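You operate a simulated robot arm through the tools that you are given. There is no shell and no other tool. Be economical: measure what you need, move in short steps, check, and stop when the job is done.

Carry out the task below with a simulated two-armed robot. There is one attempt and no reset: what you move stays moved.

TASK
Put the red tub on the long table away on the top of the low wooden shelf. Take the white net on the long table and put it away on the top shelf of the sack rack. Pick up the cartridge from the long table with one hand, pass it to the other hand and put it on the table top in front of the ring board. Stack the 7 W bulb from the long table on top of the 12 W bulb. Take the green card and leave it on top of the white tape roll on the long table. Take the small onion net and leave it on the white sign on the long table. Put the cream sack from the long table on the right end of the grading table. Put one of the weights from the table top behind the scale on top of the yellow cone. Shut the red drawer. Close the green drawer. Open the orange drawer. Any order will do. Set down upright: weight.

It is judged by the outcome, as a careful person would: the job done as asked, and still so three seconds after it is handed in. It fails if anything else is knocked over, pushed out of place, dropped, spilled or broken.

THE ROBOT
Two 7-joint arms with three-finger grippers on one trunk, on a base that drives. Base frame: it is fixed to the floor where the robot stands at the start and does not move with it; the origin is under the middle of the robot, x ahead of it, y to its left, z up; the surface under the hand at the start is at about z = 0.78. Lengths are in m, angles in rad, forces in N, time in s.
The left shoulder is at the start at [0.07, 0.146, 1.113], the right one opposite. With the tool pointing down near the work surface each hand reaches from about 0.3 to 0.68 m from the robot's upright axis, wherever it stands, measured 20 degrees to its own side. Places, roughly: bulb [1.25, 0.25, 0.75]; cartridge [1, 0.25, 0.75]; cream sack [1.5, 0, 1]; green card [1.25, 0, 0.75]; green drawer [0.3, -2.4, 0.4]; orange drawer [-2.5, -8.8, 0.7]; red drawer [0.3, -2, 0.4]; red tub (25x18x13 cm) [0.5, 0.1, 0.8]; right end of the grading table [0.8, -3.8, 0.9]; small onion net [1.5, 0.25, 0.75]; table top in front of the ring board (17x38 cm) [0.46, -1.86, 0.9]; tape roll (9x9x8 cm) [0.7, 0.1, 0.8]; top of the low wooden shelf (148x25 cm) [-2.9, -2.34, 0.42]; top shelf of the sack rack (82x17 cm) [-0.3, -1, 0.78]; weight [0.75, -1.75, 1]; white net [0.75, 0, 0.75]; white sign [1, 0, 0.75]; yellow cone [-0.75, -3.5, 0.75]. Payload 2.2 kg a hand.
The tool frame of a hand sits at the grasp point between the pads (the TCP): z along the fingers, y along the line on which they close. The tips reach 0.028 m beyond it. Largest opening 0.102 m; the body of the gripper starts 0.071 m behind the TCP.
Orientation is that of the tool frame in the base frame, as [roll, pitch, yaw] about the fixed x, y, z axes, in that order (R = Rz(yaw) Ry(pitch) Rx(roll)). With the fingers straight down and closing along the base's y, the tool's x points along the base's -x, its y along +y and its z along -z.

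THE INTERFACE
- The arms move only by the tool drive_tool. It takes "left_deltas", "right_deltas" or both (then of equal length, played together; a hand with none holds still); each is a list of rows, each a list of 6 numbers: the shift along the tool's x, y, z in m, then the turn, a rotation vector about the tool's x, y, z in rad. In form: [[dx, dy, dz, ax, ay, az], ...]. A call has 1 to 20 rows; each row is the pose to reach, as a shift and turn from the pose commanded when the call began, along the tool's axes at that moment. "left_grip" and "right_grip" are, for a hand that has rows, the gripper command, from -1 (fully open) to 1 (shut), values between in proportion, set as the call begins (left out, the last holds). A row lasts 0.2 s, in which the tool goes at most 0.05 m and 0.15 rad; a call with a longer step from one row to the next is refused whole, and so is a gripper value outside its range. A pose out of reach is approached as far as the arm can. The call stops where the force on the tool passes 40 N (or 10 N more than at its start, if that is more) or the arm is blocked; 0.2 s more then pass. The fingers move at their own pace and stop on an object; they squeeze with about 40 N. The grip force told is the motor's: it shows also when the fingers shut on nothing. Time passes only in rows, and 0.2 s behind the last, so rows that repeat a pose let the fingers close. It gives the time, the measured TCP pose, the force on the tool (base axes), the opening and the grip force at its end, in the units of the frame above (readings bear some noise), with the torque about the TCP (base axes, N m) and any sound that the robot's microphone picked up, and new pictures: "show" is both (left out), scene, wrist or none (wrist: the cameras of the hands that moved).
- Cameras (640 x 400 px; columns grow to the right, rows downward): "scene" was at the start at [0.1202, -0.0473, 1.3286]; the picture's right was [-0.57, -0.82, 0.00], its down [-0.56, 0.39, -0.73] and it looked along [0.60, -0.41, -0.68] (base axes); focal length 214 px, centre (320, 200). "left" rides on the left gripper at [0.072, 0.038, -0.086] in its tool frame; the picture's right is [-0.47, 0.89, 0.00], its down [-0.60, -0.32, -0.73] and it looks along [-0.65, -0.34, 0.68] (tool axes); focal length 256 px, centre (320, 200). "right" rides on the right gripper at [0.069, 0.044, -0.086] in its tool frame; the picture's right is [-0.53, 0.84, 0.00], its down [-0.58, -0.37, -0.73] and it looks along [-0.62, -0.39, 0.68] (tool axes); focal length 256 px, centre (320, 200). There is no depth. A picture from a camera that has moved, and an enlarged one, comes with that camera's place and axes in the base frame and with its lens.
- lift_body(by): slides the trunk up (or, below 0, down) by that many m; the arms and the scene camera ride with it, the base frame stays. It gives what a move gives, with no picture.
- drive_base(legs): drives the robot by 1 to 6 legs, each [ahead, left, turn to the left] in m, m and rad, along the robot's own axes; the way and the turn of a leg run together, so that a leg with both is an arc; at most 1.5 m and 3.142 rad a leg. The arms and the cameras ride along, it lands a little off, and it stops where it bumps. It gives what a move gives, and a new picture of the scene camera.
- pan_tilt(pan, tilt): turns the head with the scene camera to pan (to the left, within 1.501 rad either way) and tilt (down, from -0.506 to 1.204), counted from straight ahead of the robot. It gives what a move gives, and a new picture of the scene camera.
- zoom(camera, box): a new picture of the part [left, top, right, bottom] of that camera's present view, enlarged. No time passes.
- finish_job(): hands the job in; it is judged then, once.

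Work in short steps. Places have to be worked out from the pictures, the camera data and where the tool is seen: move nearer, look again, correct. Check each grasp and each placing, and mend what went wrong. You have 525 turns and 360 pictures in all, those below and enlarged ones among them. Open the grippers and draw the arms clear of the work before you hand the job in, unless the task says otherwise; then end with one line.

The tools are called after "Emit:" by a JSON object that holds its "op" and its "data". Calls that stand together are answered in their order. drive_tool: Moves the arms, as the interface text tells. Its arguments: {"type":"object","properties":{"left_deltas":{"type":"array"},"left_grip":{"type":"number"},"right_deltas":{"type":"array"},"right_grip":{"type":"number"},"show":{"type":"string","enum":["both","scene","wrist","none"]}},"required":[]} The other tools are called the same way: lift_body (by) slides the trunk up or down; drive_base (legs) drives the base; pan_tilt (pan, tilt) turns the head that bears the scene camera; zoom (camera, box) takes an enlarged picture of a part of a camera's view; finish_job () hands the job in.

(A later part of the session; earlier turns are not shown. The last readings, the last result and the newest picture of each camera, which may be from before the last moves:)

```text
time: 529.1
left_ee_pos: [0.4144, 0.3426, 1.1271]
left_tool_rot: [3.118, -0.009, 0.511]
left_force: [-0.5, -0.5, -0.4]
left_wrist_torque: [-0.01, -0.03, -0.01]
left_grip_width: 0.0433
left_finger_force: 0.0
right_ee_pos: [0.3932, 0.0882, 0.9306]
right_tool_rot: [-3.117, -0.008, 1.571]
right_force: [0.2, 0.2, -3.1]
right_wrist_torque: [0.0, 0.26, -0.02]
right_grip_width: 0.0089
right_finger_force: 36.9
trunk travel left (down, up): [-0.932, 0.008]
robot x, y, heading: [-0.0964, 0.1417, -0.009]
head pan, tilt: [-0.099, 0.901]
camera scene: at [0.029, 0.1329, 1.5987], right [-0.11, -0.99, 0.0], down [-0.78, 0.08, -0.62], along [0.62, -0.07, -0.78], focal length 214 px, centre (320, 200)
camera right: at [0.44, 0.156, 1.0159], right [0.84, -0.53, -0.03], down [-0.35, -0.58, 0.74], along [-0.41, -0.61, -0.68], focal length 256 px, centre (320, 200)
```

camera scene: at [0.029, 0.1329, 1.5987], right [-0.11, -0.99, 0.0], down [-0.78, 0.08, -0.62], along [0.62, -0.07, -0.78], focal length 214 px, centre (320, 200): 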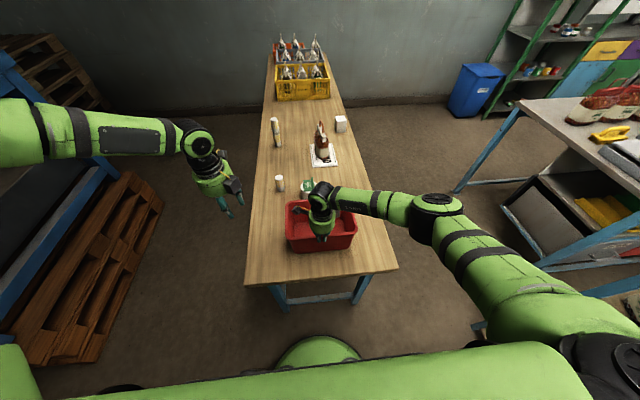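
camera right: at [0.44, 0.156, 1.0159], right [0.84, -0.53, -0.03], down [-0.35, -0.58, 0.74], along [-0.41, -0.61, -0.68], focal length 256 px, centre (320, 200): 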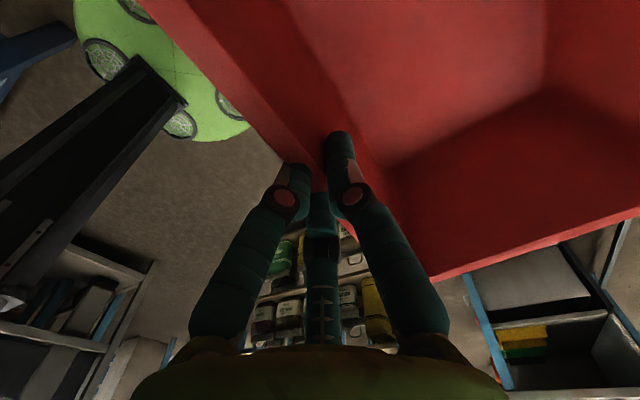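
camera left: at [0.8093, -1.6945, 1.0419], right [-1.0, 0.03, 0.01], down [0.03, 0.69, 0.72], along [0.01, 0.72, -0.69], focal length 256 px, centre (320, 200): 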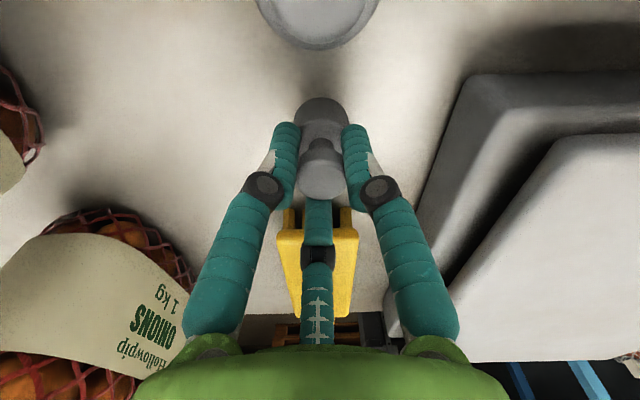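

The tub is light (3 N) and held level. I lift it higher, then go south, turn left to face north, and travel west past the rack.

Emit:
{"op": "drive_tool", "data": {"right_deltas": [[0, 0, -0.04, 0, 0, 0], [0, 0, -0.08, 0, 0, 0], [0, 0, -0.12, 0, 0, 0], [0, 0, -0.16, 0, 0, 0], [0, 0, -0.2, 0, 0, 0], [0, 0, -0.23, 0, 0, 0]], "show": "none"}}

Emit:
{"op": "drive_base", "data": {"legs": [[0, -0.44, 0], [0, 0, 1.57], [0, 1.26, 0], [-1.3, 0, 0]]}}

```text
time: 530.5
left_ee_pos: [0.4145, 0.3435, 1.1272]
left_tool_rot: [3.118, -0.008, 0.509]
left_force: [-0.3, -0.1, 0.5]
left_wrist_torque: [-0.01, 0.01, 0.0]
left_grip_width: 0.0433
left_finger_force: 0.0
right_ee_pos: [0.3981, 0.0869, 1.1611]
right_tool_rot: [-3.117, -0.007, 1.571]
right_force: [-0.7, -0.8, -3.4]
right_wrist_torque: [-0.01, 0.24, 0.0]
right_grip_width: 0.0087
right_finger_force: 36.8
trunk travel left (down, up): [-0.932, 0.008]
robot x, y, heading: [-0.095, 0.1421, -0.009]
head pan, tilt: [-0.099, 0.901]
```

```text
time: 549.1
left_ee_pos: [-1.5684, -1.093, 1.1258]
left_tool_rot: [3.121, -0.008, 2.094]
left_force: [-0.7, -0.6, 0.7]
left_wrist_torque: [0.05, 0.01, -0.03]
left_grip_width: 0.0433
left_finger_force: 0.0
right_ee_pos: [-1.3126, -1.1022, 1.1617]
right_tool_rot: [-3.117, -0.007, -3.129]
right_force: [-0.4, 0.5, -2.7]
right_wrist_torque: [-0.28, 0.01, -0.01]
right_grip_width: 0.0086
right_finger_force: 36.8
trunk travel left (down, up): [-0.932, 0.008]
robot x, y, heading: [-1.3635, -1.6037, 1.576]
head pan, tilt: [-0.099, 0.901]
camera scene: at [-1.3527, -1.4768, 1.5986], right [1.0, -0.1, 0.0], down [-0.08, -0.78, -0.62], along [0.06, 0.62, -0.78], focal length 214 px, centre (320, 200)
```

scene: 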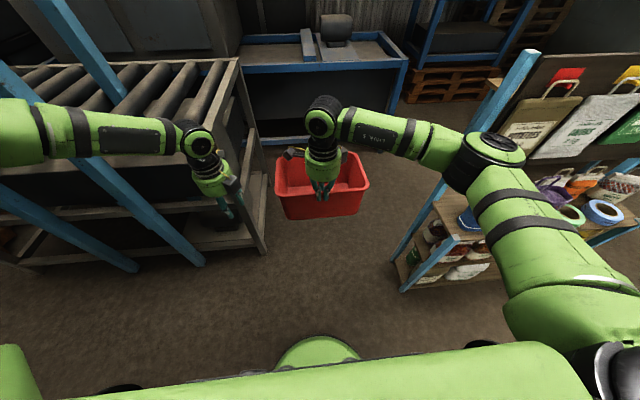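

Tub carried fine. I look west toward the low wooden shelf.

Emit:
{"op": "pan_tilt", "data": {"pan": 1.5, "tilt": 0.45}}

```text
time: 550.8
left_ee_pos: [-1.5693, -1.0931, 1.1269]
left_tool_rot: [3.119, -0.008, 2.093]
left_force: [0.0, 0.5, 0.9]
left_wrist_torque: [0.0, 0.01, 0.01]
left_grip_width: 0.0433
left_finger_force: 0.2
right_ee_pos: [-1.3131, -1.105, 1.1606]
right_tool_rot: [-3.118, -0.006, -3.13]
right_force: [-0.7, -0.5, -2.1]
right_wrist_torque: [-0.29, 0.03, -0.05]
right_grip_width: 0.0089
right_finger_force: 36.5
trunk travel left (down, up): [-0.932, 0.008]
robot x, y, heading: [-1.3629, -1.6025, 1.574]
head pan, tilt: [1.499, 0.45]
camera scene: at [-1.4516, -1.5468, 1.6371], right [0.07, 1.0, 0.0], down [0.43, -0.03, -0.9], along [-0.9, 0.06, -0.44], focal length 214 px, centre (320, 200)
```

scene: 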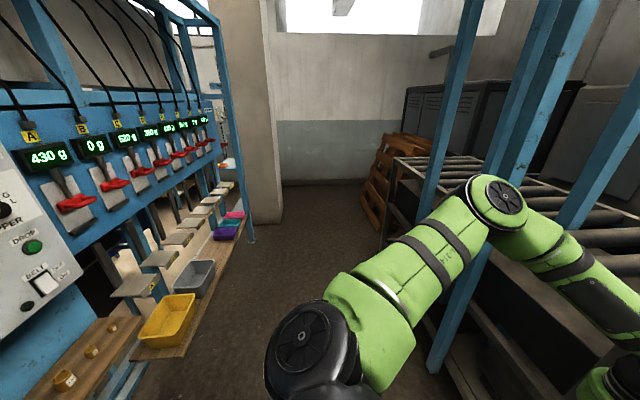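

The shelf has a ~0.32 m gap between the gray and purple bins at x≈−2.92 — the tub's spot. I drive west and turn right to face south there.

Emit:
{"op": "drive_base", "data": {"legs": [[0, 1.5, 0], [0.05, 0, 0], [0, 0, -1.57], [0, 0, -1.57]]}}

Emit:
{"op": "pan_tilt", "data": {"pan": 0.0, "tilt": 0.8}}

```text
time: 566.4
left_ee_pos: [-2.6521, -2.0709, 1.1277]
left_tool_rot: [3.12, -0.01, -1.062]
left_force: [0.6, -0.3, -0.1]
left_wrist_torque: [-0.01, -0.01, 0.02]
left_grip_width: 0.0429
left_finger_force: 0.0
right_ee_pos: [-2.9071, -2.054, 1.1619]
right_tool_rot: [-3.119, -0.007, 0.0]
right_force: [-0.3, -1.1, -3.3]
right_wrist_torque: [0.28, 0.01, -0.02]
right_grip_width: 0.0089
right_finger_force: 36.5
trunk travel left (down, up): [-0.932, 0.008]
robot x, y, heading: [-2.8525, -1.5564, -1.577]
head pan, tilt: [1.499, 0.45]
camera scene: at [-2.7592, -1.6151, 1.6371], right [-0.08, -1.0, 0.0], down [-0.43, 0.04, -0.9], along [0.9, -0.07, -0.44], focal length 214 px, centre (320, 200)
```

scene: 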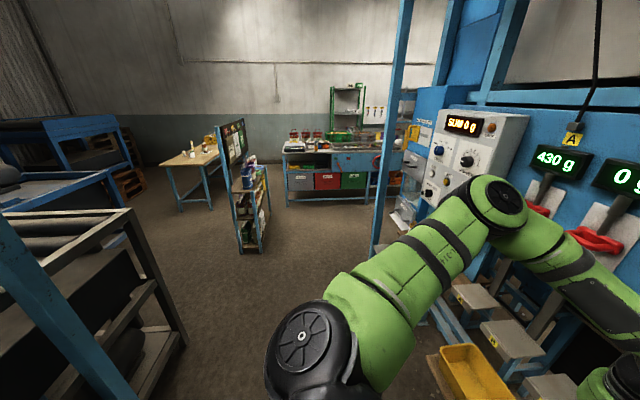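

```text
time: 568.0
left_ee_pos: [-2.6526, -2.0691, 1.1262]
left_tool_rot: [3.119, -0.009, -1.062]
left_force: [0.0, 0.4, 0.0]
left_wrist_torque: [-0.03, -0.01, 0.02]
left_grip_width: 0.0432
left_finger_force: 0.0
right_ee_pos: [-2.908, -2.0539, 1.1615]
right_tool_rot: [-3.117, -0.006, -0.001]
right_force: [-0.1, 0.4, -3.2]
right_wrist_torque: [0.3, -0.04, 0.02]
right_grip_width: 0.0088
right_finger_force: 36.4
trunk travel left (down, up): [-0.932, 0.008]
robot x, y, heading: [-2.8553, -1.5561, -1.58]
head pan, tilt: [0.0, 0.799]
camera scene: at [-2.8521, -1.6885, 1.6067], right [-1.0, 0.01, 0.0], down [0.01, 0.72, -0.7], along [-0.01, -0.7, -0.72], focal length 214 px, centre (320, 200)
```

scene: 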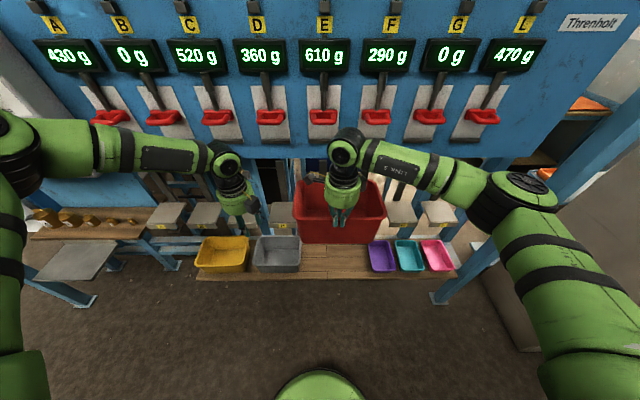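

There is a 0.42 m gap (x −2.75…−3.17) on the shelf (front edge y≈−2.24). I centre on it and lower the trunk in front of the shelf.

Emit:
{"op": "drive_base", "data": {"legs": [[0, -0.05, 0]]}}

Emit:
{"op": "lift_body", "data": {"by": -0.4}}

Emit:
{"op": "lift_body", "data": {"by": -0.11}}

Emit:
{"op": "pan_tilt", "data": {"pan": 0.0, "tilt": 0.6}}

```text
time: 568.9
left_ee_pos: [-2.6897, -2.0693, 1.1263]
left_tool_rot: [3.114, -0.003, -1.061]
left_force: [1.3, 0.0, -1.0]
left_wrist_torque: [-0.02, 0.13, 0.04]
left_grip_width: 0.043
left_finger_force: 0.0
right_ee_pos: [-2.9463, -2.0535, 1.1611]
right_tool_rot: [-3.117, 0.001, 0.003]
right_force: [0.7, 0.1, -2.1]
right_wrist_torque: [0.23, 0.07, 0.03]
right_grip_width: 0.0086
right_finger_force: 36.7
trunk travel left (down, up): [-0.932, 0.008]
robot x, y, heading: [-2.9001, -1.5535, -1.575]
head pan, tilt: [0.0, 0.799]
camera scene: at [-2.8877, -1.6881, 1.6066], right [-1.0, 0.01, 0.01], down [0.0, 0.72, -0.7], along [-0.01, -0.7, -0.72], focal length 214 px, centre (320, 200)
```

scene: 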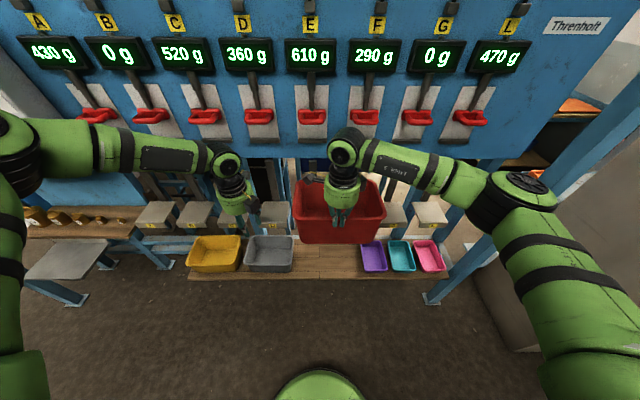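

```text
time: 572.8
left_ee_pos: [-2.7007, -2.0693, 0.7274]
left_tool_rot: [3.121, -0.008, -1.059]
left_force: [-0.2, -0.1, 1.1]
left_wrist_torque: [0.0, 0.01, 0.02]
left_grip_width: 0.0431
left_finger_force: 0.1
right_ee_pos: [-2.9558, -2.0531, 0.7619]
right_tool_rot: [-3.117, -0.01, 0.001]
right_force: [0.1, -0.1, -3.4]
right_wrist_torque: [0.22, 0.01, -0.01]
right_grip_width: 0.0088
right_finger_force: 36.4
trunk travel left (down, up): [-0.532, 0.408]
robot x, y, heading: [-2.9011, -1.5555, -1.578]
head pan, tilt: [0.0, 0.799]
```

```text
time: 574.2
left_ee_pos: [-2.7008, -2.0686, 0.6174]
left_tool_rot: [3.121, -0.008, -1.06]
left_force: [0.0, -0.1, 0.5]
left_wrist_torque: [-0.01, 0.0, 0.03]
left_grip_width: 0.0432
left_finger_force: 0.0
right_ee_pos: [-2.9562, -2.0539, 0.6532]
right_tool_rot: [-3.119, -0.009, 0.001]
right_force: [-0.7, -0.4, -3.4]
right_wrist_torque: [0.26, 0.0, 0.0]
right_grip_width: 0.0089
right_finger_force: 36.9
trunk travel left (down, up): [-0.422, 0.518]
robot x, y, heading: [-2.9005, -1.5598, -1.58]
head pan, tilt: [0.0, 0.799]
```

```text
time: 574.9
left_ee_pos: [-2.7008, -2.0694, 0.6177]
left_tool_rot: [3.121, -0.008, -1.059]
left_force: [-0.3, 0.8, -0.3]
left_wrist_torque: [0.02, -0.03, 0.04]
left_grip_width: 0.0433
left_finger_force: 0.1
right_ee_pos: [-2.9554, -2.0531, 0.6514]
right_tool_rot: [-3.118, -0.008, 0.002]
right_force: [0.5, 0.4, -3.2]
right_wrist_torque: [0.28, 0.02, -0.05]
right_grip_width: 0.0086
right_finger_force: 37.0
trunk travel left (down, up): [-0.422, 0.518]
robot x, y, heading: [-2.9038, -1.5539, -1.583]
head pan, tilt: [0.0, 0.6]
camera scene: at [-2.9012, -1.6955, 1.1135], right [-1.0, 0.01, 0.0], down [0.0, 0.57, -0.82], along [-0.01, -0.82, -0.57], focal length 214 px, centre (320, 200)
```

scene: 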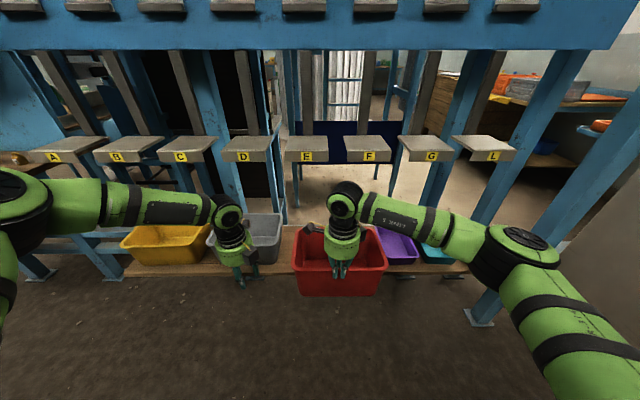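

Trays are at z≈0.8, well above. I raise the left hand out of the way, then drive forward over the shelf.

Emit:
{"op": "drive_tool", "data": {"left_deltas": [[0, 0, -0.04, 0, 0, 0], [0, 0, -0.08, 0, 0, 0], [0, 0, -0.12, 0, 0, 0], [0, 0, -0.15, 0, 0, 0]], "show": "none"}}

Emit:
{"op": "drive_base", "data": {"legs": [[0.205, 0, 0]]}}

```text
time: 575.9
left_ee_pos: [-2.6972, -2.065, 0.7693]
left_tool_rot: [3.121, -0.01, -1.06]
left_force: [-0.5, -0.9, 0.8]
left_wrist_torque: [0.02, -0.01, -0.02]
left_grip_width: 0.0435
left_finger_force: 0.0
right_ee_pos: [-2.9568, -2.052, 0.6515]
right_tool_rot: [-3.118, -0.009, 0.001]
right_force: [-0.6, 0.5, -4.4]
right_wrist_torque: [0.27, 0.04, -0.02]
right_grip_width: 0.0088
right_finger_force: 36.2
trunk travel left (down, up): [-0.422, 0.518]
robot x, y, heading: [-2.9, -1.5537, -1.579]
head pan, tilt: [0.0, 0.6]
```

```text
time: 577.0
left_ee_pos: [-2.6998, -2.1382, 0.7639]
left_tool_rot: [-3.141, 0.019, -1.069]
left_force: [-0.1, 0.3, 0.0]
left_wrist_torque: [-0.01, -0.01, 0.01]
left_grip_width: 0.0435
left_finger_force: 0.0
right_ee_pos: [-2.9563, -2.1353, 0.6514]
right_tool_rot: [-3.115, -0.006, 0.002]
right_force: [-0.5, 0.7, -3.5]
right_wrist_torque: [0.27, -0.01, -0.05]
right_grip_width: 0.0087
right_finger_force: 36.7
trunk travel left (down, up): [-0.422, 0.518]
robot x, y, heading: [-2.902, -1.6391, -1.576]
head pan, tilt: [0.0, 0.6]
stopped in leg 1: the force on the tool passed its limit at 90 N (the readings are from after the stop); the commanded pose is now the measured one
camera scene: at [-2.9021, -1.7776, 1.1139], right [-1.0, 0.01, 0.0], down [0.0, 0.56, -0.83], along [-0.01, -0.83, -0.56], focal length 214 px, centre (320, 200)
```

scene: 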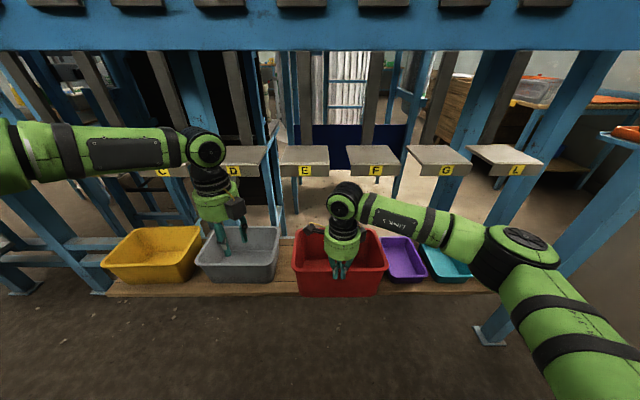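

The raised left hand touched a tray bracket. I back off and retract the left hand toward the body instead.

Emit:
{"op": "drive_base", "data": {"legs": [[-0.09, 0, 0]]}}

Emit:
{"op": "drive_tool", "data": {"left_deltas": [[-0.035, -0.02, 0, 0, 0, 0], [-0.07, -0.04, 0, 0, 0, 0], [-0.105, -0.06, 0, 0, 0, 0], [-0.14, -0.08, 0, 0, 0, 0], [-0.175, -0.098, 0, 0, 0, 0], [-0.21, -0.118, 0, 0, 0, 0]], "show": "none"}}

```text
time: 578.1
left_ee_pos: [-2.6988, -2.0512, 0.7635]
left_tool_rot: [-3.14, 0.019, -1.068]
left_force: [0.1, -0.4, -0.2]
left_wrist_torque: [-0.03, 0.0, -0.01]
left_grip_width: 0.0434
left_finger_force: 0.0
right_ee_pos: [-2.956, -2.0469, 0.6506]
right_tool_rot: [-3.117, -0.008, -0.001]
right_force: [0.4, -0.5, -3.4]
right_wrist_torque: [0.23, 0.0, 0.02]
right_grip_width: 0.0087
right_finger_force: 36.6
trunk travel left (down, up): [-0.422, 0.518]
robot x, y, heading: [-2.8991, -1.5464, -1.583]
head pan, tilt: [0.0, 0.6]
camera scene: at [-2.9012, -1.6887, 1.1136], right [-1.0, 0.01, 0.0], down [0.01, 0.56, -0.83], along [-0.01, -0.83, -0.56], focal length 214 px, centre (320, 200)
```

scene: 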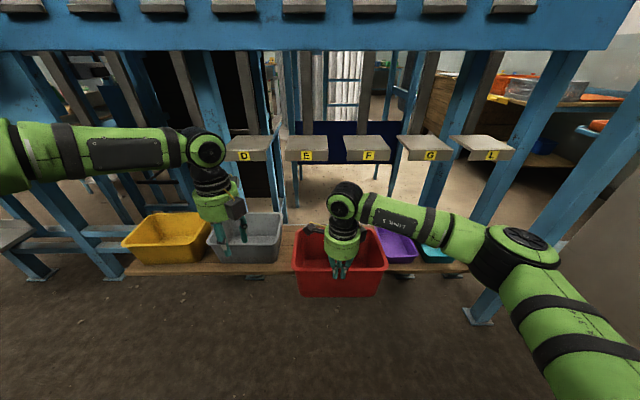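

```text
time: 579.5
left_ee_pos: [-2.6974, -1.8311, 0.7711]
left_tool_rot: [-3.139, 0.022, -1.069]
left_force: [0.4, -0.1, -1.0]
left_wrist_torque: [0.03, -0.03, 0.01]
left_grip_width: 0.0434
left_finger_force: 0.0
left hand out of reach, approached as far as the arm can: row 6
right_ee_pos: [-2.9573, -2.0463, 0.6502]
right_tool_rot: [-3.115, -0.008, 0.0]
right_force: [-0.4, -0.7, -3.7]
right_wrist_torque: [0.28, -0.01, 0.03]
right_grip_width: 0.0086
right_finger_force: 36.5
trunk travel left (down, up): [-0.422, 0.518]
robot x, y, heading: [-2.8996, -1.5505, -1.578]
head pan, tilt: [0.0, 0.6]
```

Trays' fronts are at y≈−2.27, z≈0.85, so my wrist must stay under/in front of them. I lower first to ~1.5 cm above shelf height, then advance to TCP y≈−2.22.

Emit:
{"op": "lift_body", "data": {"by": -0.085}}

Emit:
{"op": "drive_base", "data": {"legs": [[0.12, 0, 0]]}}

```text
time: 580.8
left_ee_pos: [-2.6964, -1.8308, 0.6865]
left_tool_rot: [-3.138, 0.02, -1.068]
left_force: [0.1, -0.1, 0.0]
left_wrist_torque: [-0.02, 0.01, 0.01]
left_grip_width: 0.0432
left_finger_force: 0.1
right_ee_pos: [-2.9562, -2.0465, 0.5661]
right_tool_rot: [-3.116, -0.006, 0.0]
right_force: [0.6, 0.4, -3.5]
right_wrist_torque: [0.22, -0.03, 0.02]
right_grip_width: 0.0085
right_finger_force: 36.3
trunk travel left (down, up): [-0.337, 0.603]
robot x, y, heading: [-2.902, -1.5502, -1.58]
head pan, tilt: [0.0, 0.6]
```

```text
time: 582.0
left_ee_pos: [-2.6979, -1.9512, 0.6867]
left_tool_rot: [-3.137, 0.021, -1.07]
left_force: [-0.5, 0.0, -0.4]
left_wrist_torque: [0.02, -0.02, 0.03]
left_grip_width: 0.0433
left_finger_force: 0.1
right_ee_pos: [-2.957, -2.1672, 0.5656]
right_tool_rot: [-3.115, -0.006, 0.001]
right_force: [-0.3, -0.9, -2.3]
right_wrist_torque: [0.19, 0.05, -0.03]
right_grip_width: 0.009
right_finger_force: 36.6
trunk travel left (down, up): [-0.337, 0.603]
robot x, y, heading: [-2.9025, -1.6657, -1.577]
head pan, tilt: [0.0, 0.6]
camera scene: at [-2.9025, -1.81, 1.0284], right [-1.0, 0.01, 0.0], down [0.01, 0.57, -0.82], along [-0.01, -0.82, -0.57], focal length 214 px, centre (320, 200)
```

scene: 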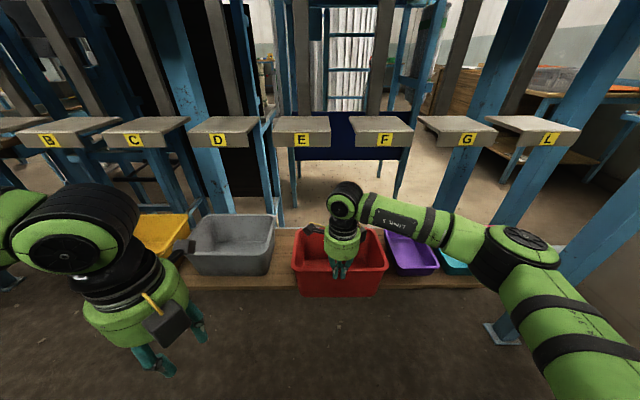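

The wrist is below the trays with ~3 cm to spare. I advance 9 cm more.

Emit:
{"op": "drive_base", "data": {"legs": [[0.085, 0, 0]]}}

Emit:
{"op": "zoom", "data": {"camera": "right", "box": [0, 0, 640, 400]}}

```text
time: 583.1
left_ee_pos: [-2.6992, -2.0362, 0.6868]
left_tool_rot: [-3.139, 0.02, -1.069]
left_force: [0.0, -0.1, -0.5]
left_wrist_torque: [0.02, 0.0, -0.02]
left_grip_width: 0.0434
left_finger_force: 0.1
right_ee_pos: [-2.959, -2.2508, 0.5659]
right_tool_rot: [-3.112, -0.007, 0.0]
right_force: [-0.7, -0.4, -2.1]
right_wrist_torque: [0.18, 0.08, -0.04]
right_grip_width: 0.0088
right_finger_force: 36.5
trunk travel left (down, up): [-0.337, 0.603]
robot x, y, heading: [-2.9009, -1.7551, -1.58]
head pan, tilt: [0.0, 0.6]
camera scene: at [-2.9034, -1.8942, 1.0284], right [-1.0, 0.01, 0.0], down [0.01, 0.57, -0.82], along [-0.01, -0.82, -0.57], focal length 214 px, centre (320, 200)
```

scene: 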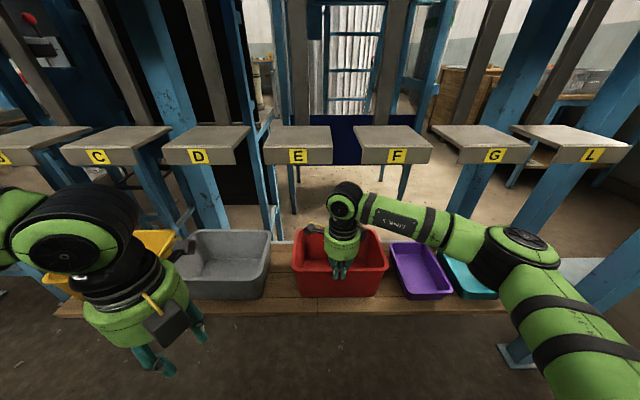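

```text
1.00 times, centred on (320, 200) of right (not enlarged: the box is as wide or as high as the picture)
camera zoom: at [-2.89, -2.2972, 0.6495], right [-0.53, -0.84, -0.03], down [-0.58, 0.34, 0.74], along [-0.61, 0.41, -0.68], focal length 256 px, centre (320, 200)
```

zoom: 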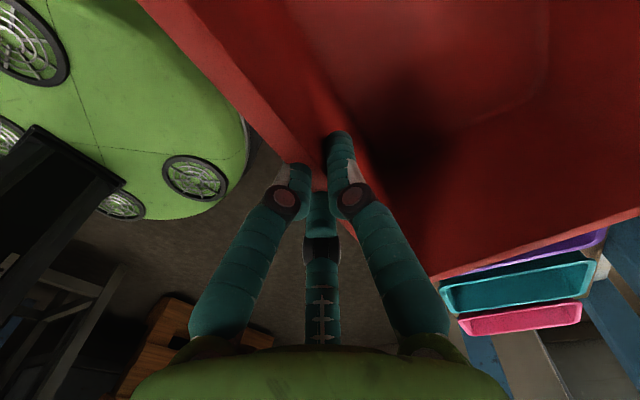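

Tub sits above the plank, clear of both neighbours. I lower to contact.

Emit:
{"op": "lift_body", "data": {"by": -0.012}}

Emit:
{"op": "lift_body", "data": {"by": -0.006}}

```text
time: 583.7
left_ee_pos: [-2.6989, -2.0337, 0.6763]
left_tool_rot: [-3.141, 0.018, -1.07]
left_force: [-0.2, -0.2, -0.6]
left_wrist_torque: [0.01, -0.03, 0.02]
left_grip_width: 0.0434
left_finger_force: 0.1
right_ee_pos: [-2.9596, -2.2496, 0.5574]
right_tool_rot: [-3.122, -0.011, 0.002]
right_force: [0.4, 6.0, 15.0]
right_wrist_torque: [-1.88, 0.59, -0.31]
right_grip_width: 0.0095
right_finger_force: 36.9
trunk travel left (down, up): [-0.325, 0.615]
robot x, y, heading: [-2.9028, -1.7545, -1.585]
head pan, tilt: [0.0, 0.6]
```

```text
time: 584.2
left_ee_pos: [-2.7004, -2.0346, 0.6703]
left_tool_rot: [-3.141, 0.018, -1.07]
left_force: [-0.5, -0.4, -0.4]
left_wrist_torque: [0.03, 0.01, 0.0]
left_grip_width: 0.0434
left_finger_force: 0.0
right_ee_pos: [-2.9584, -2.2499, 0.5486]
right_tool_rot: [-3.117, -0.008, 0.0]
right_force: [-0.5, 4.1, 12.6]
right_wrist_torque: [-1.71, -0.41, -0.03]
right_grip_width: 0.0116
right_finger_force: 38.4
trunk travel left (down, up): [-0.319, 0.621]
robot x, y, heading: [-2.9017, -1.754, -1.583]
head pan, tilt: [0.0, 0.6]
```

Seated on the shelf. I open, rise just enough (4 cm) for the inner finger to clear the rim, then back out.

Emit:
{"op": "drive_tool", "data": {"right_deltas": [[0, 0, 0, 0, 0, 0], [0, 0, 0, 0, 0, 0], [0, 0, -0.015, 0, 0, 0], [0, 0, -0.03, 0, 0, 0], [0, 0, -0.04, 0, 0, 0]], "right_grip": -0.1, "show": "both"}}

```text
time: 585.4
left_ee_pos: [-2.6999, -2.0355, 0.669]
left_tool_rot: [-3.139, 0.02, -1.071]
left_force: [0.0, -1.0, -0.6]
left_wrist_torque: [-0.03, -0.03, -0.05]
left_grip_width: 0.0435
left_finger_force: 0.1
right_ee_pos: [-2.9596, -2.2511, 0.5875]
right_tool_rot: [-3.114, -0.007, 0.001]
right_force: [-0.7, -0.5, -0.8]
right_wrist_torque: [0.01, -0.01, 0.01]
right_grip_width: 0.0561
right_finger_force: 0.1
trunk travel left (down, up): [-0.319, 0.621]
robot x, y, heading: [-2.9044, -1.7529, -1.584]
head pan, tilt: [0.0, 0.6]
camera scene: at [-2.9033, -1.8932, 1.0106], right [-1.0, 0.01, 0.0], down [0.01, 0.56, -0.83], along [-0.01, -0.83, -0.56], focal length 214 px, centre (320, 200)
camera right: at [-2.8903, -2.297, 0.672], right [-0.53, -0.84, -0.03], down [-0.58, 0.34, 0.74], along [-0.61, 0.41, -0.68], focal length 256 px, centre (320, 200)
```

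scene: 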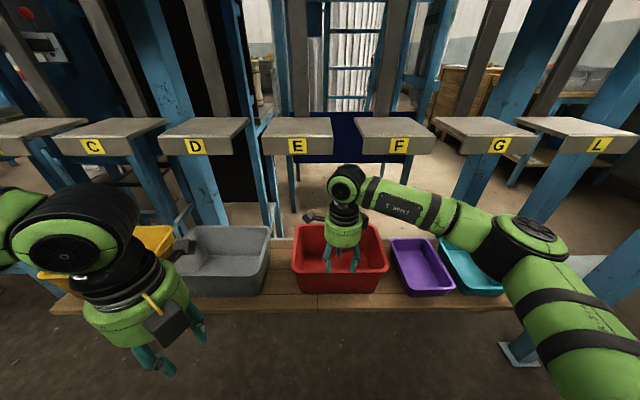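
right: 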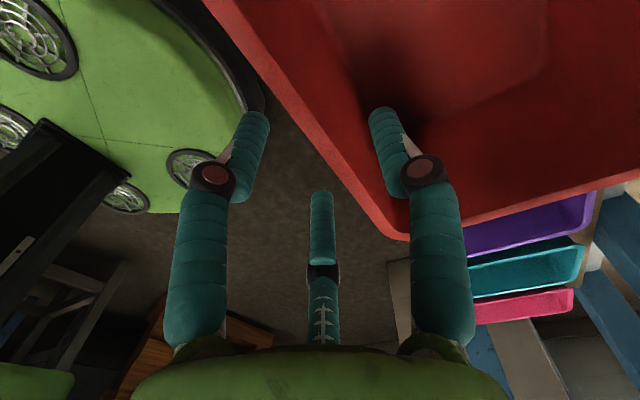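

The inner fingertip should just clear the rim. I retreat slowly with the arm, watching force.

Emit:
{"op": "drive_tool", "data": {"right_deltas": [[0, -0.01, 0, 0, 0, 0], [0, -0.02, 0, 0, 0, 0], [0, -0.03, 0, 0, 0, 0]], "show": "none"}}

```text
time: 586.2
left_ee_pos: [-2.6993, -2.0356, 0.6684]
left_tool_rot: [-3.138, 0.02, -1.071]
left_force: [0.0, 0.3, -0.1]
left_wrist_torque: [-0.02, 0.0, 0.01]
left_grip_width: 0.0432
left_finger_force: 0.1
right_ee_pos: [-2.9596, -2.222, 0.5896]
right_tool_rot: [-3.116, -0.008, -0.001]
right_force: [0.0, -0.2, 0.2]
right_wrist_torque: [0.03, 0.0, -0.03]
right_grip_width: 0.0557
right_finger_force: 0.1
trunk travel left (down, up): [-0.319, 0.621]
robot x, y, heading: [-2.9041, -1.7526, -1.58]
head pan, tilt: [0.0, 0.6]
```

No contact. I rise a little more and back out.

Emit:
{"op": "drive_tool", "data": {"right_deltas": [[0, 0, -0.02, 0, 0, 0], [0, -0.03, -0.03, 0, 0, 0], [0, -0.07, -0.04, 0, 0, 0]], "show": "none"}}

Emit:
{"op": "drive_base", "data": {"legs": [[-0.25, 0, 0]]}}

Emit:
{"op": "zoom", "data": {"camera": "scene", "box": [160, 180, 480, 340]}}

```text
time: 587.0
left_ee_pos: [-2.6992, -2.0345, 0.6694]
left_tool_rot: [-3.139, 0.019, -1.07]
left_force: [-0.3, 0.4, 0.4]
left_wrist_torque: [0.0, -0.03, 0.01]
left_grip_width: 0.0432
left_finger_force: 0.1
right_ee_pos: [-2.96, -2.1518, 0.6318]
right_tool_rot: [-3.116, -0.006, 0.0]
right_force: [-0.2, 0.6, -0.6]
right_wrist_torque: [-0.01, 0.0, -0.02]
right_grip_width: 0.0564
right_finger_force: 0.1
trunk travel left (down, up): [-0.319, 0.621]
robot x, y, heading: [-2.904, -1.7544, -1.582]
head pan, tilt: [0.0, 0.6]
```

```text
time: 588.8
left_ee_pos: [-2.6967, -1.7887, 0.6697]
left_tool_rot: [-3.14, 0.019, -1.069]
left_force: [-1.0, -0.2, -0.1]
left_wrist_torque: [-0.04, 0.0, -0.02]
left_grip_width: 0.0436
left_finger_force: 0.0
right_ee_pos: [-2.956, -1.9047, 0.6307]
right_tool_rot: [-3.115, -0.007, 0.002]
right_force: [-0.4, 0.2, -0.2]
right_wrist_torque: [0.02, -0.03, 0.01]
right_grip_width: 0.0563
right_finger_force: 0.1
trunk travel left (down, up): [-0.319, 0.621]
robot x, y, heading: [-2.8963, -1.5088, -1.579]
head pan, tilt: [0.0, 0.6]
camera scene: at [-2.9008, -1.6458, 1.0107], right [-1.0, 0.01, 0.0], down [0.0, 0.56, -0.83], along [-0.01, -0.83, -0.56], focal length 214 px, centre (320, 200)
```

scene: 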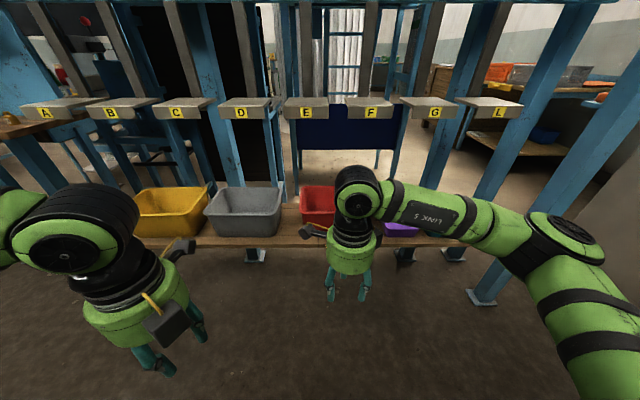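

```text
2.00 times, centred on (320, 260) of scene
camera zoom: at [-2.9008, -1.6458, 1.0107], right [-1.0, 0.01, 0.0], down [0.0, 0.56, -0.83], along [-0.01, -0.83, -0.56], focal length 429 px, centre (320, 80)
```

zoom: 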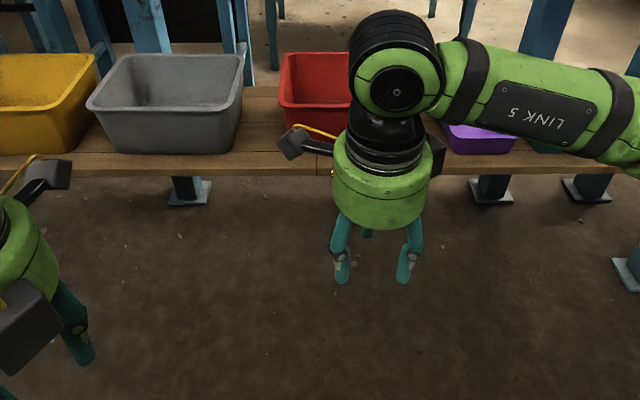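

The tub is on the shelf. Last task: the orange drawer. I raise the trunk and drive back out and south.

Emit:
{"op": "lift_body", "data": {"by": 0.4}}

Emit:
{"op": "lift_body", "data": {"by": 0.2}}

Emit:
{"op": "drive_base", "data": {"legs": [[0.05, 0, 0], [0, 1.45, 0], [0, 1.2, 0]]}}

```text
time: 592.7
left_ee_pos: [-2.6964, -1.788, 1.0691]
left_tool_rot: [-3.139, 0.021, -1.069]
left_force: [-0.1, -0.1, 0.4]
left_wrist_torque: [0.03, -0.01, -0.02]
left_grip_width: 0.0434
left_finger_force: 0.0
right_ee_pos: [-2.9566, -1.9056, 1.0297]
right_tool_rot: [-3.115, -0.008, 0.0]
right_force: [-0.5, -0.2, -0.1]
right_wrist_torque: [0.05, 0.03, 0.02]
right_grip_width: 0.056
right_finger_force: 0.0
trunk travel left (down, up): [-0.719, 0.221]
robot x, y, heading: [-2.9016, -1.5041, -1.581]
head pan, tilt: [0.0, 0.6]
```

```text
time: 594.8
left_ee_pos: [-2.6971, -1.7891, 1.2697]
left_tool_rot: [-3.139, 0.02, -1.069]
left_force: [0.4, -0.3, -0.1]
left_wrist_torque: [0.03, -0.01, -0.02]
left_grip_width: 0.0437
left_finger_force: 0.0
right_ee_pos: [-2.9574, -1.905, 1.2292]
right_tool_rot: [-3.116, -0.007, 0.001]
right_force: [-0.2, -1.0, 0.5]
right_wrist_torque: [0.03, 0.01, 0.0]
right_grip_width: 0.0561
right_finger_force: 0.0
trunk travel left (down, up): [-0.919, 0.021]
robot x, y, heading: [-2.8973, -1.5087, -1.582]
head pan, tilt: [0.0, 0.6]
```

```text
time: 608.3
left_ee_pos: [-0.0379, -1.8433, 1.2694]
left_tool_rot: [-3.137, 0.019, -1.061]
left_force: [0.4, -0.8, -0.2]
left_wrist_torque: [0.01, 0.03, 0.0]
left_grip_width: 0.0436
left_finger_force: 0.1
right_ee_pos: [-0.2984, -1.9623, 1.2305]
right_tool_rot: [-3.114, -0.006, 0.008]
right_force: [-1.0, 0.3, -0.5]
right_wrist_torque: [-0.02, 0.0, 0.02]
right_grip_width: 0.0561
right_finger_force: 0.0
trunk travel left (down, up): [-0.919, 0.021]
robot x, y, heading: [-0.2414, -1.5618, -1.573]
head pan, tilt: [0.0, 0.6]
camera scene: at [-0.2439, -1.7029, 1.6106], right [-1.0, 0.0, 0.0], down [0.0, 0.56, -0.83], along [0.0, -0.83, -0.56], focal length 214 px, centre (320, 200)
```

scene: 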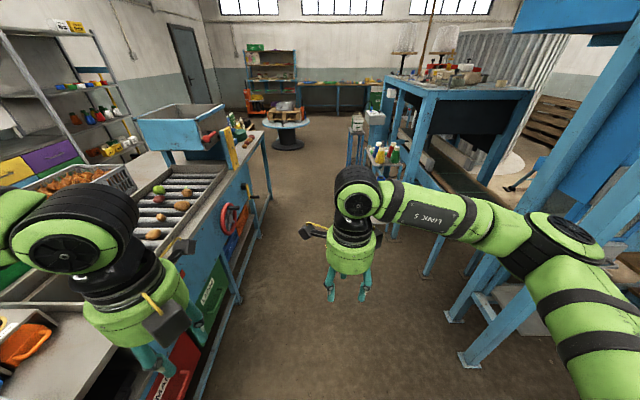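

Corridor looks clear. I drive south and look toward the drawers along the far wall.

Emit:
{"op": "drive_base", "data": {"legs": [[1.5, 0, 0], [1.5, 0, 0], [0.3, 0, 0]]}}

Emit:
{"op": "pan_tilt", "data": {"pan": -0.5, "tilt": 0.25}}

Emit:
{"op": "zoom", "data": {"camera": "scene", "box": [100, 60, 420, 240]}}

```text
time: 624.2
left_ee_pos: [-0.0342, -5.1075, 1.27]
left_tool_rot: [-3.139, 0.019, -1.056]
left_force: [0.5, 0.5, -0.6]
left_wrist_torque: [-0.02, 0.03, -0.03]
left_grip_width: 0.0435
left_finger_force: 0.1
right_ee_pos: [-0.2935, -5.2274, 1.2322]
right_tool_rot: [-3.119, -0.007, 0.011]
right_force: [0.0, 0.4, 0.8]
right_wrist_torque: [-0.06, -0.01, 0.0]
right_grip_width: 0.0562
right_finger_force: 0.0
trunk travel left (down, up): [-0.919, 0.021]
robot x, y, heading: [-0.2435, -4.8338, -1.568]
head pan, tilt: [0.0, 0.6]
camera scene: at [-0.2412, -4.9669, 1.6109], right [-1.0, 0.0, 0.0], down [0.0, 0.56, -0.83], along [0.0, -0.83, -0.56], focal length 214 px, centre (320, 200)
```

scene: 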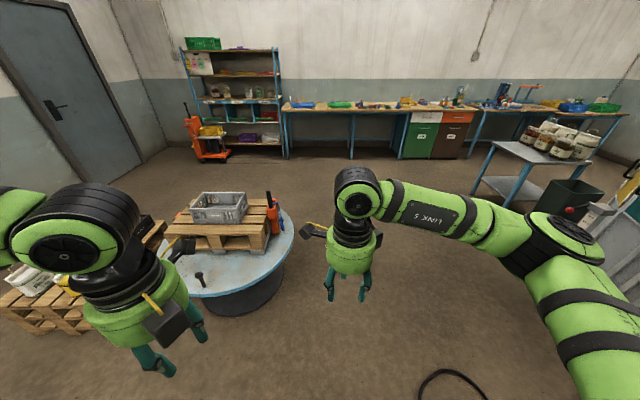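

```text
time: 625.2
left_ee_pos: [-0.0366, -5.1098, 1.2686]
left_tool_rot: [-3.138, 0.021, -1.056]
left_force: [0.1, -0.7, 0.3]
left_wrist_torque: [-0.02, 0.03, 0.0]
left_grip_width: 0.0435
left_finger_force: 0.0
right_ee_pos: [-0.2938, -5.2311, 1.2304]
right_tool_rot: [-3.115, -0.008, 0.011]
right_force: [-0.1, -0.1, 0.7]
right_wrist_torque: [0.02, -0.01, -0.03]
right_grip_width: 0.0559
right_finger_force: 0.1
trunk travel left (down, up): [-0.919, 0.021]
robot x, y, heading: [-0.2411, -4.8345, -1.566]
head pan, tilt: [-0.499, 0.25]
camera scene: at [-0.2857, -4.9654, 1.6426], right [-0.88, 0.48, 0.0], down [0.12, 0.22, -0.97], along [-0.46, -0.85, -0.25], focal length 214 px, centre (320, 200)
```

scene: 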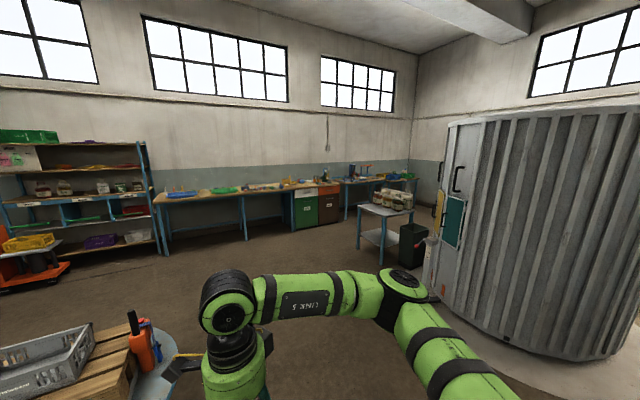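

```text
2.00 times, centred on (260, 150) of scene
camera zoom: at [-0.2857, -4.9654, 1.6426], right [-0.88, 0.48, 0.0], down [0.12, 0.22, -0.97], along [-0.46, -0.85, -0.25], focal length 429 px, centre (440, 300)
```

zoom: 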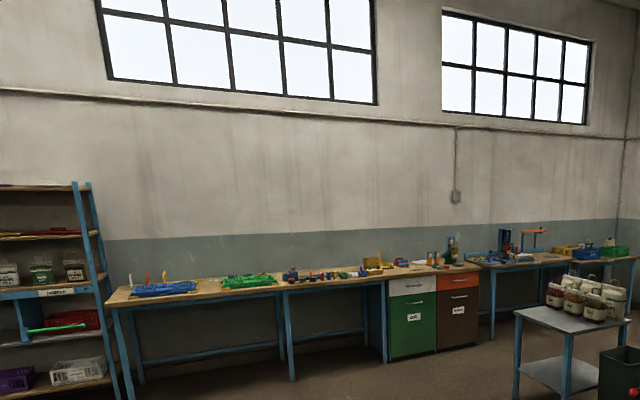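

I can see the orange drawer in the bench cabinet (≈(−2.46, −8.55, 0.75)). I drive around the spool table toward it.

Emit:
{"op": "drive_base", "data": {"legs": [[0, -0.27, 0], [1.4, 0, 0], [1.2, 0, 0], [0, -1.0, 0]]}}

Emit:
{"op": "pan_tilt", "data": {"pan": -0.6, "tilt": 0.5}}

```text
time: 644.1
left_ee_pos: [-1.2923, -7.7133, 1.2686]
left_tool_rot: [-3.138, 0.021, -1.058]
left_force: [0.2, 0.3, 0.4]
left_wrist_torque: [-0.01, 0.03, 0.0]
left_grip_width: 0.0433
left_finger_force: 0.1
right_ee_pos: [-1.5491, -7.8332, 1.23]
right_tool_rot: [-3.115, -0.005, 0.011]
right_force: [-0.1, -0.5, 0.5]
right_wrist_torque: [0.01, 0.02, -0.03]
right_grip_width: 0.0561
right_finger_force: 0.0
trunk travel left (down, up): [-0.919, 0.021]
robot x, y, heading: [-1.4994, -7.4338, -1.575]
head pan, tilt: [-0.499, 0.25]
camera scene: at [-1.5412, -7.5675, 1.6428], right [-0.88, 0.48, 0.0], down [0.12, 0.22, -0.97], along [-0.46, -0.85, -0.25], focal length 214 px, centre (320, 200)
```

scene: 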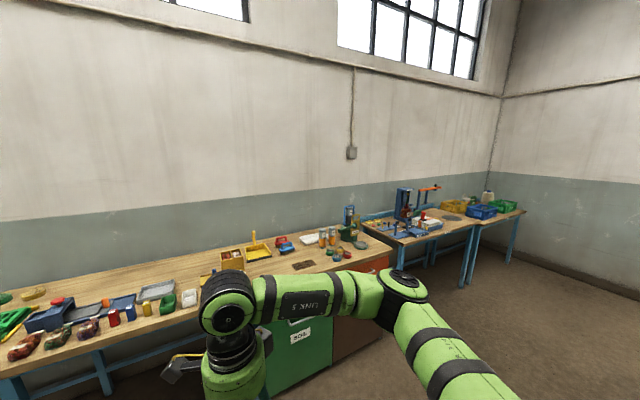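

```text
time: 644.9
left_ee_pos: [-1.2928, -7.7139, 1.2703]
left_tool_rot: [-3.139, 0.02, -1.057]
left_force: [0.2, -0.3, 0.1]
left_wrist_torque: [0.0, -0.02, -0.02]
left_grip_width: 0.0433
left_finger_force: 0.1
right_ee_pos: [-1.5508, -7.8335, 1.2305]
right_tool_rot: [-3.114, -0.008, 0.01]
right_force: [-0.2, -0.4, -0.2]
right_wrist_torque: [0.01, -0.01, -0.02]
right_grip_width: 0.0561
right_finger_force: 0.1
trunk travel left (down, up): [-0.919, 0.021]
robot x, y, heading: [-1.4991, -7.4317, -1.569]
head pan, tilt: [-0.6, 0.499]
camera scene: at [-1.5495, -7.5606, 1.6197], right [-0.83, 0.56, 0.0], down [0.27, 0.39, -0.88], along [-0.5, -0.73, -0.48], focal length 214 px, centre (320, 200)
```

scene: 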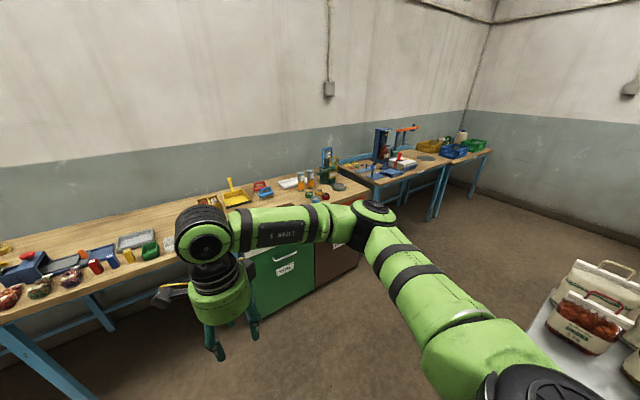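

I move nearer to the cabinet and look at the orange drawer from the front.

Emit:
{"op": "drive_base", "data": {"legs": [[0.45, 0, 0], [0, -0.85, 0]]}}

Emit:
{"op": "pan_tilt", "data": {"pan": 0.0, "tilt": 0.9}}

```text
time: 651.7
left_ee_pos: [-2.1375, -8.1652, 1.2688]
left_tool_rot: [-3.139, 0.021, -1.057]
left_force: [-0.2, 0.0, 0.0]
left_wrist_torque: [0.02, 0.04, 0.02]
left_grip_width: 0.0432
left_finger_force: 0.1
right_ee_pos: [-2.3952, -8.2865, 1.2304]
right_tool_rot: [-3.116, -0.006, 0.013]
right_force: [0.6, -0.2, 0.3]
right_wrist_torque: [0.02, 0.02, -0.01]
right_grip_width: 0.0562
right_finger_force: 0.1
trunk travel left (down, up): [-0.919, 0.021]
robot x, y, heading: [-2.3469, -7.8895, -1.57]
head pan, tilt: [-0.6, 0.499]
camera scene: at [-2.3947, -8.0133, 1.6197], right [-0.83, 0.56, 0.0], down [0.27, 0.4, -0.88], along [-0.49, -0.73, -0.48], focal length 214 px, centre (320, 200)
```

scene: 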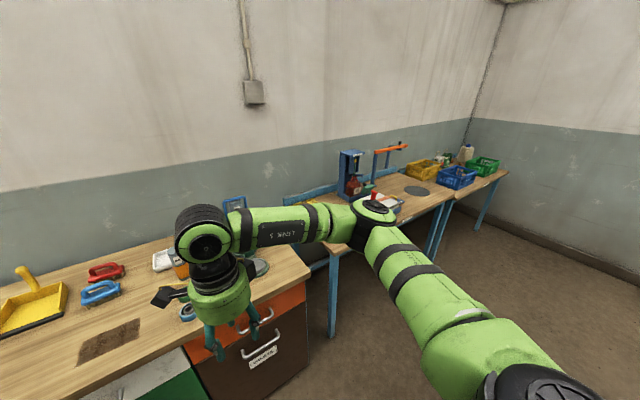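

```text
time: 652.7
left_ee_pos: [-2.1393, -8.1662, 1.2687]
left_tool_rot: [-3.14, 0.021, -1.058]
left_force: [0.0, -0.1, 0.7]
left_wrist_torque: [0.0, 0.02, 0.01]
left_grip_width: 0.0434
left_finger_force: 0.1
right_ee_pos: [-2.3988, -8.285, 1.2313]
right_tool_rot: [-3.116, -0.007, 0.011]
right_force: [0.2, -0.1, 0.6]
right_wrist_torque: [0.03, -0.01, -0.02]
right_grip_width: 0.0562
right_finger_force: 0.1
trunk travel left (down, up): [-0.919, 0.021]
robot x, y, heading: [-2.3485, -7.8876, -1.567]
head pan, tilt: [0.0, 0.901]
camera scene: at [-2.3455, -8.0135, 1.5858], right [-1.0, 0.0, 0.0], down [0.0, 0.78, -0.62], along [0.0, -0.62, -0.78], focal length 214 px, centre (320, 200)
```

scene: 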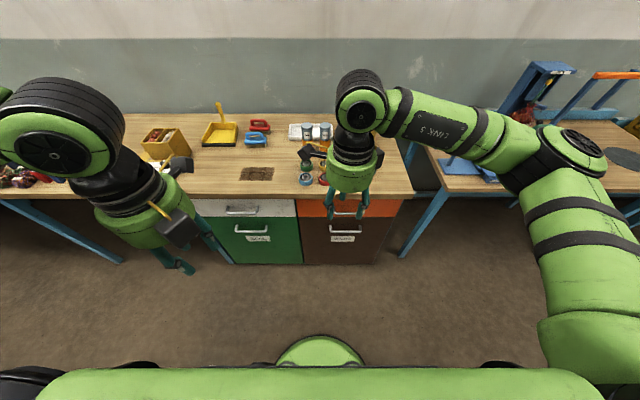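

Emit:
{"op": "zoom", "data": {"camera": "scene", "box": [190, 180, 420, 280]}}

Emit:
{"op": "zoom", "data": {"camera": "right", "box": [0, 0, 640, 400]}}

```text
2.78 times, centred on (305, 230) of scene
camera zoom: at [-2.3455, -8.0135, 1.5858], right [-1.0, 0.0, 0.0], down [0.0, 0.78, -0.62], along [0.0, -0.62, -0.78], focal length 597 px, centre (362, 116)
```

zoom: 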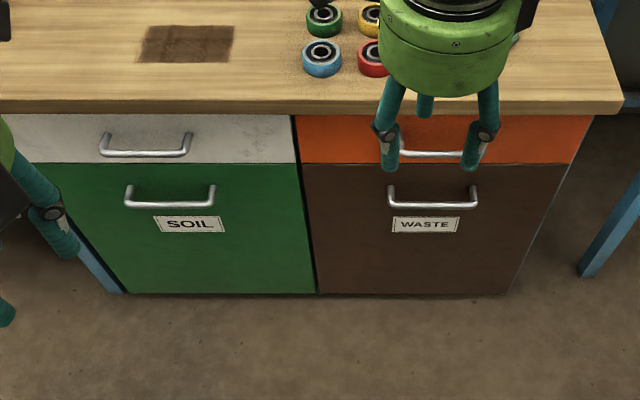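

```text
1.00 times, centred on (320, 200) of right (not enlarged: the box is as wide or as high as the picture)
camera zoom: at [-2.3287, -8.3313, 1.3152], right [-0.52, -0.85, -0.03], down [-0.59, 0.34, 0.74], along [-0.62, 0.4, -0.68], focal length 256 px, centre (320, 200)
```

zoom: 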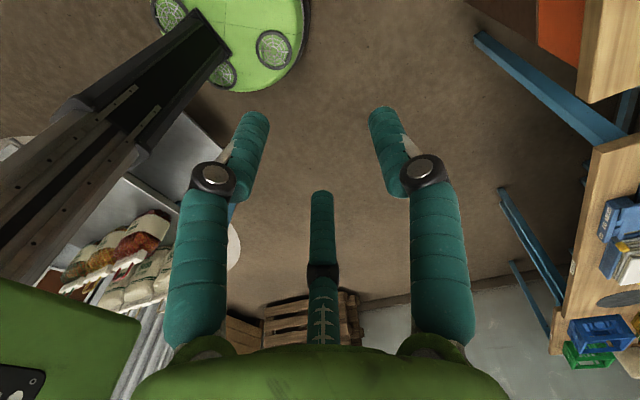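

I lower the trunk for a frontal view of the drawer handle.

Emit:
{"op": "lift_body", "data": {"by": -0.4}}

Emit:
{"op": "lift_body", "data": {"by": -0.2}}

Emit:
{"op": "pan_tilt", "data": {"pan": 0.0, "tilt": 0.45}}

```text
time: 656.6
left_ee_pos: [-2.1399, -8.1658, 0.8686]
left_tool_rot: [-3.138, 0.019, -1.058]
left_force: [0.6, 0.2, 0.1]
left_wrist_torque: [0.01, 0.01, 0.02]
left_grip_width: 0.0433
left_finger_force: 0.1
right_ee_pos: [-2.3976, -8.2864, 0.8304]
right_tool_rot: [-3.116, -0.006, 0.012]
right_force: [-0.3, 0.3, 0.7]
right_wrist_torque: [0.0, 0.0, 0.02]
right_grip_width: 0.0561
right_finger_force: 0.1
trunk travel left (down, up): [-0.519, 0.421]
robot x, y, heading: [-2.3501, -7.8892, -1.572]
head pan, tilt: [0.0, 0.901]
```

```text
time: 658.7
left_ee_pos: [-2.1394, -8.1664, 0.6697]
left_tool_rot: [-3.139, 0.021, -1.059]
left_force: [-0.4, -0.8, 0.1]
left_wrist_torque: [-0.01, -0.01, -0.04]
left_grip_width: 0.0431
left_finger_force: 0.0
right_ee_pos: [-2.398, -8.2861, 0.6311]
right_tool_rot: [-3.116, -0.008, 0.013]
right_force: [-0.6, -0.8, 0.5]
right_wrist_torque: [0.03, -0.02, -0.01]
right_grip_width: 0.0559
right_finger_force: 0.0
trunk travel left (down, up): [-0.319, 0.621]
robot x, y, heading: [-2.3534, -7.8866, -1.571]
head pan, tilt: [0.0, 0.901]
```

```text
time: 659.6
left_ee_pos: [-2.139, -8.1661, 0.6685]
left_tool_rot: [-3.139, 0.022, -1.058]
left_force: [-0.7, -0.5, -0.1]
left_wrist_torque: [-0.02, -0.01, -0.01]
left_grip_width: 0.0431
left_finger_force: 0.0
right_ee_pos: [-2.3977, -8.2859, 0.6303]
right_tool_rot: [-3.116, -0.009, 0.013]
right_force: [0.2, -0.2, -0.2]
right_wrist_torque: [0.03, 0.0, -0.03]
right_grip_width: 0.0561
right_finger_force: 0.0
trunk travel left (down, up): [-0.319, 0.621]
robot x, y, heading: [-2.3461, -7.8849, -1.572]
head pan, tilt: [0.0, 0.45]
camera scene: at [-2.345, -8.03, 1.0241], right [-1.0, 0.0, 0.0], down [0.0, 0.44, -0.9], along [0.0, -0.9, -0.44], focal length 214 px, centre (320, 200)
```

scene: 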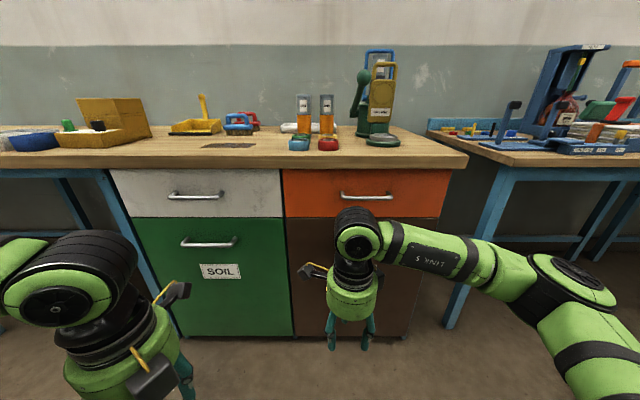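

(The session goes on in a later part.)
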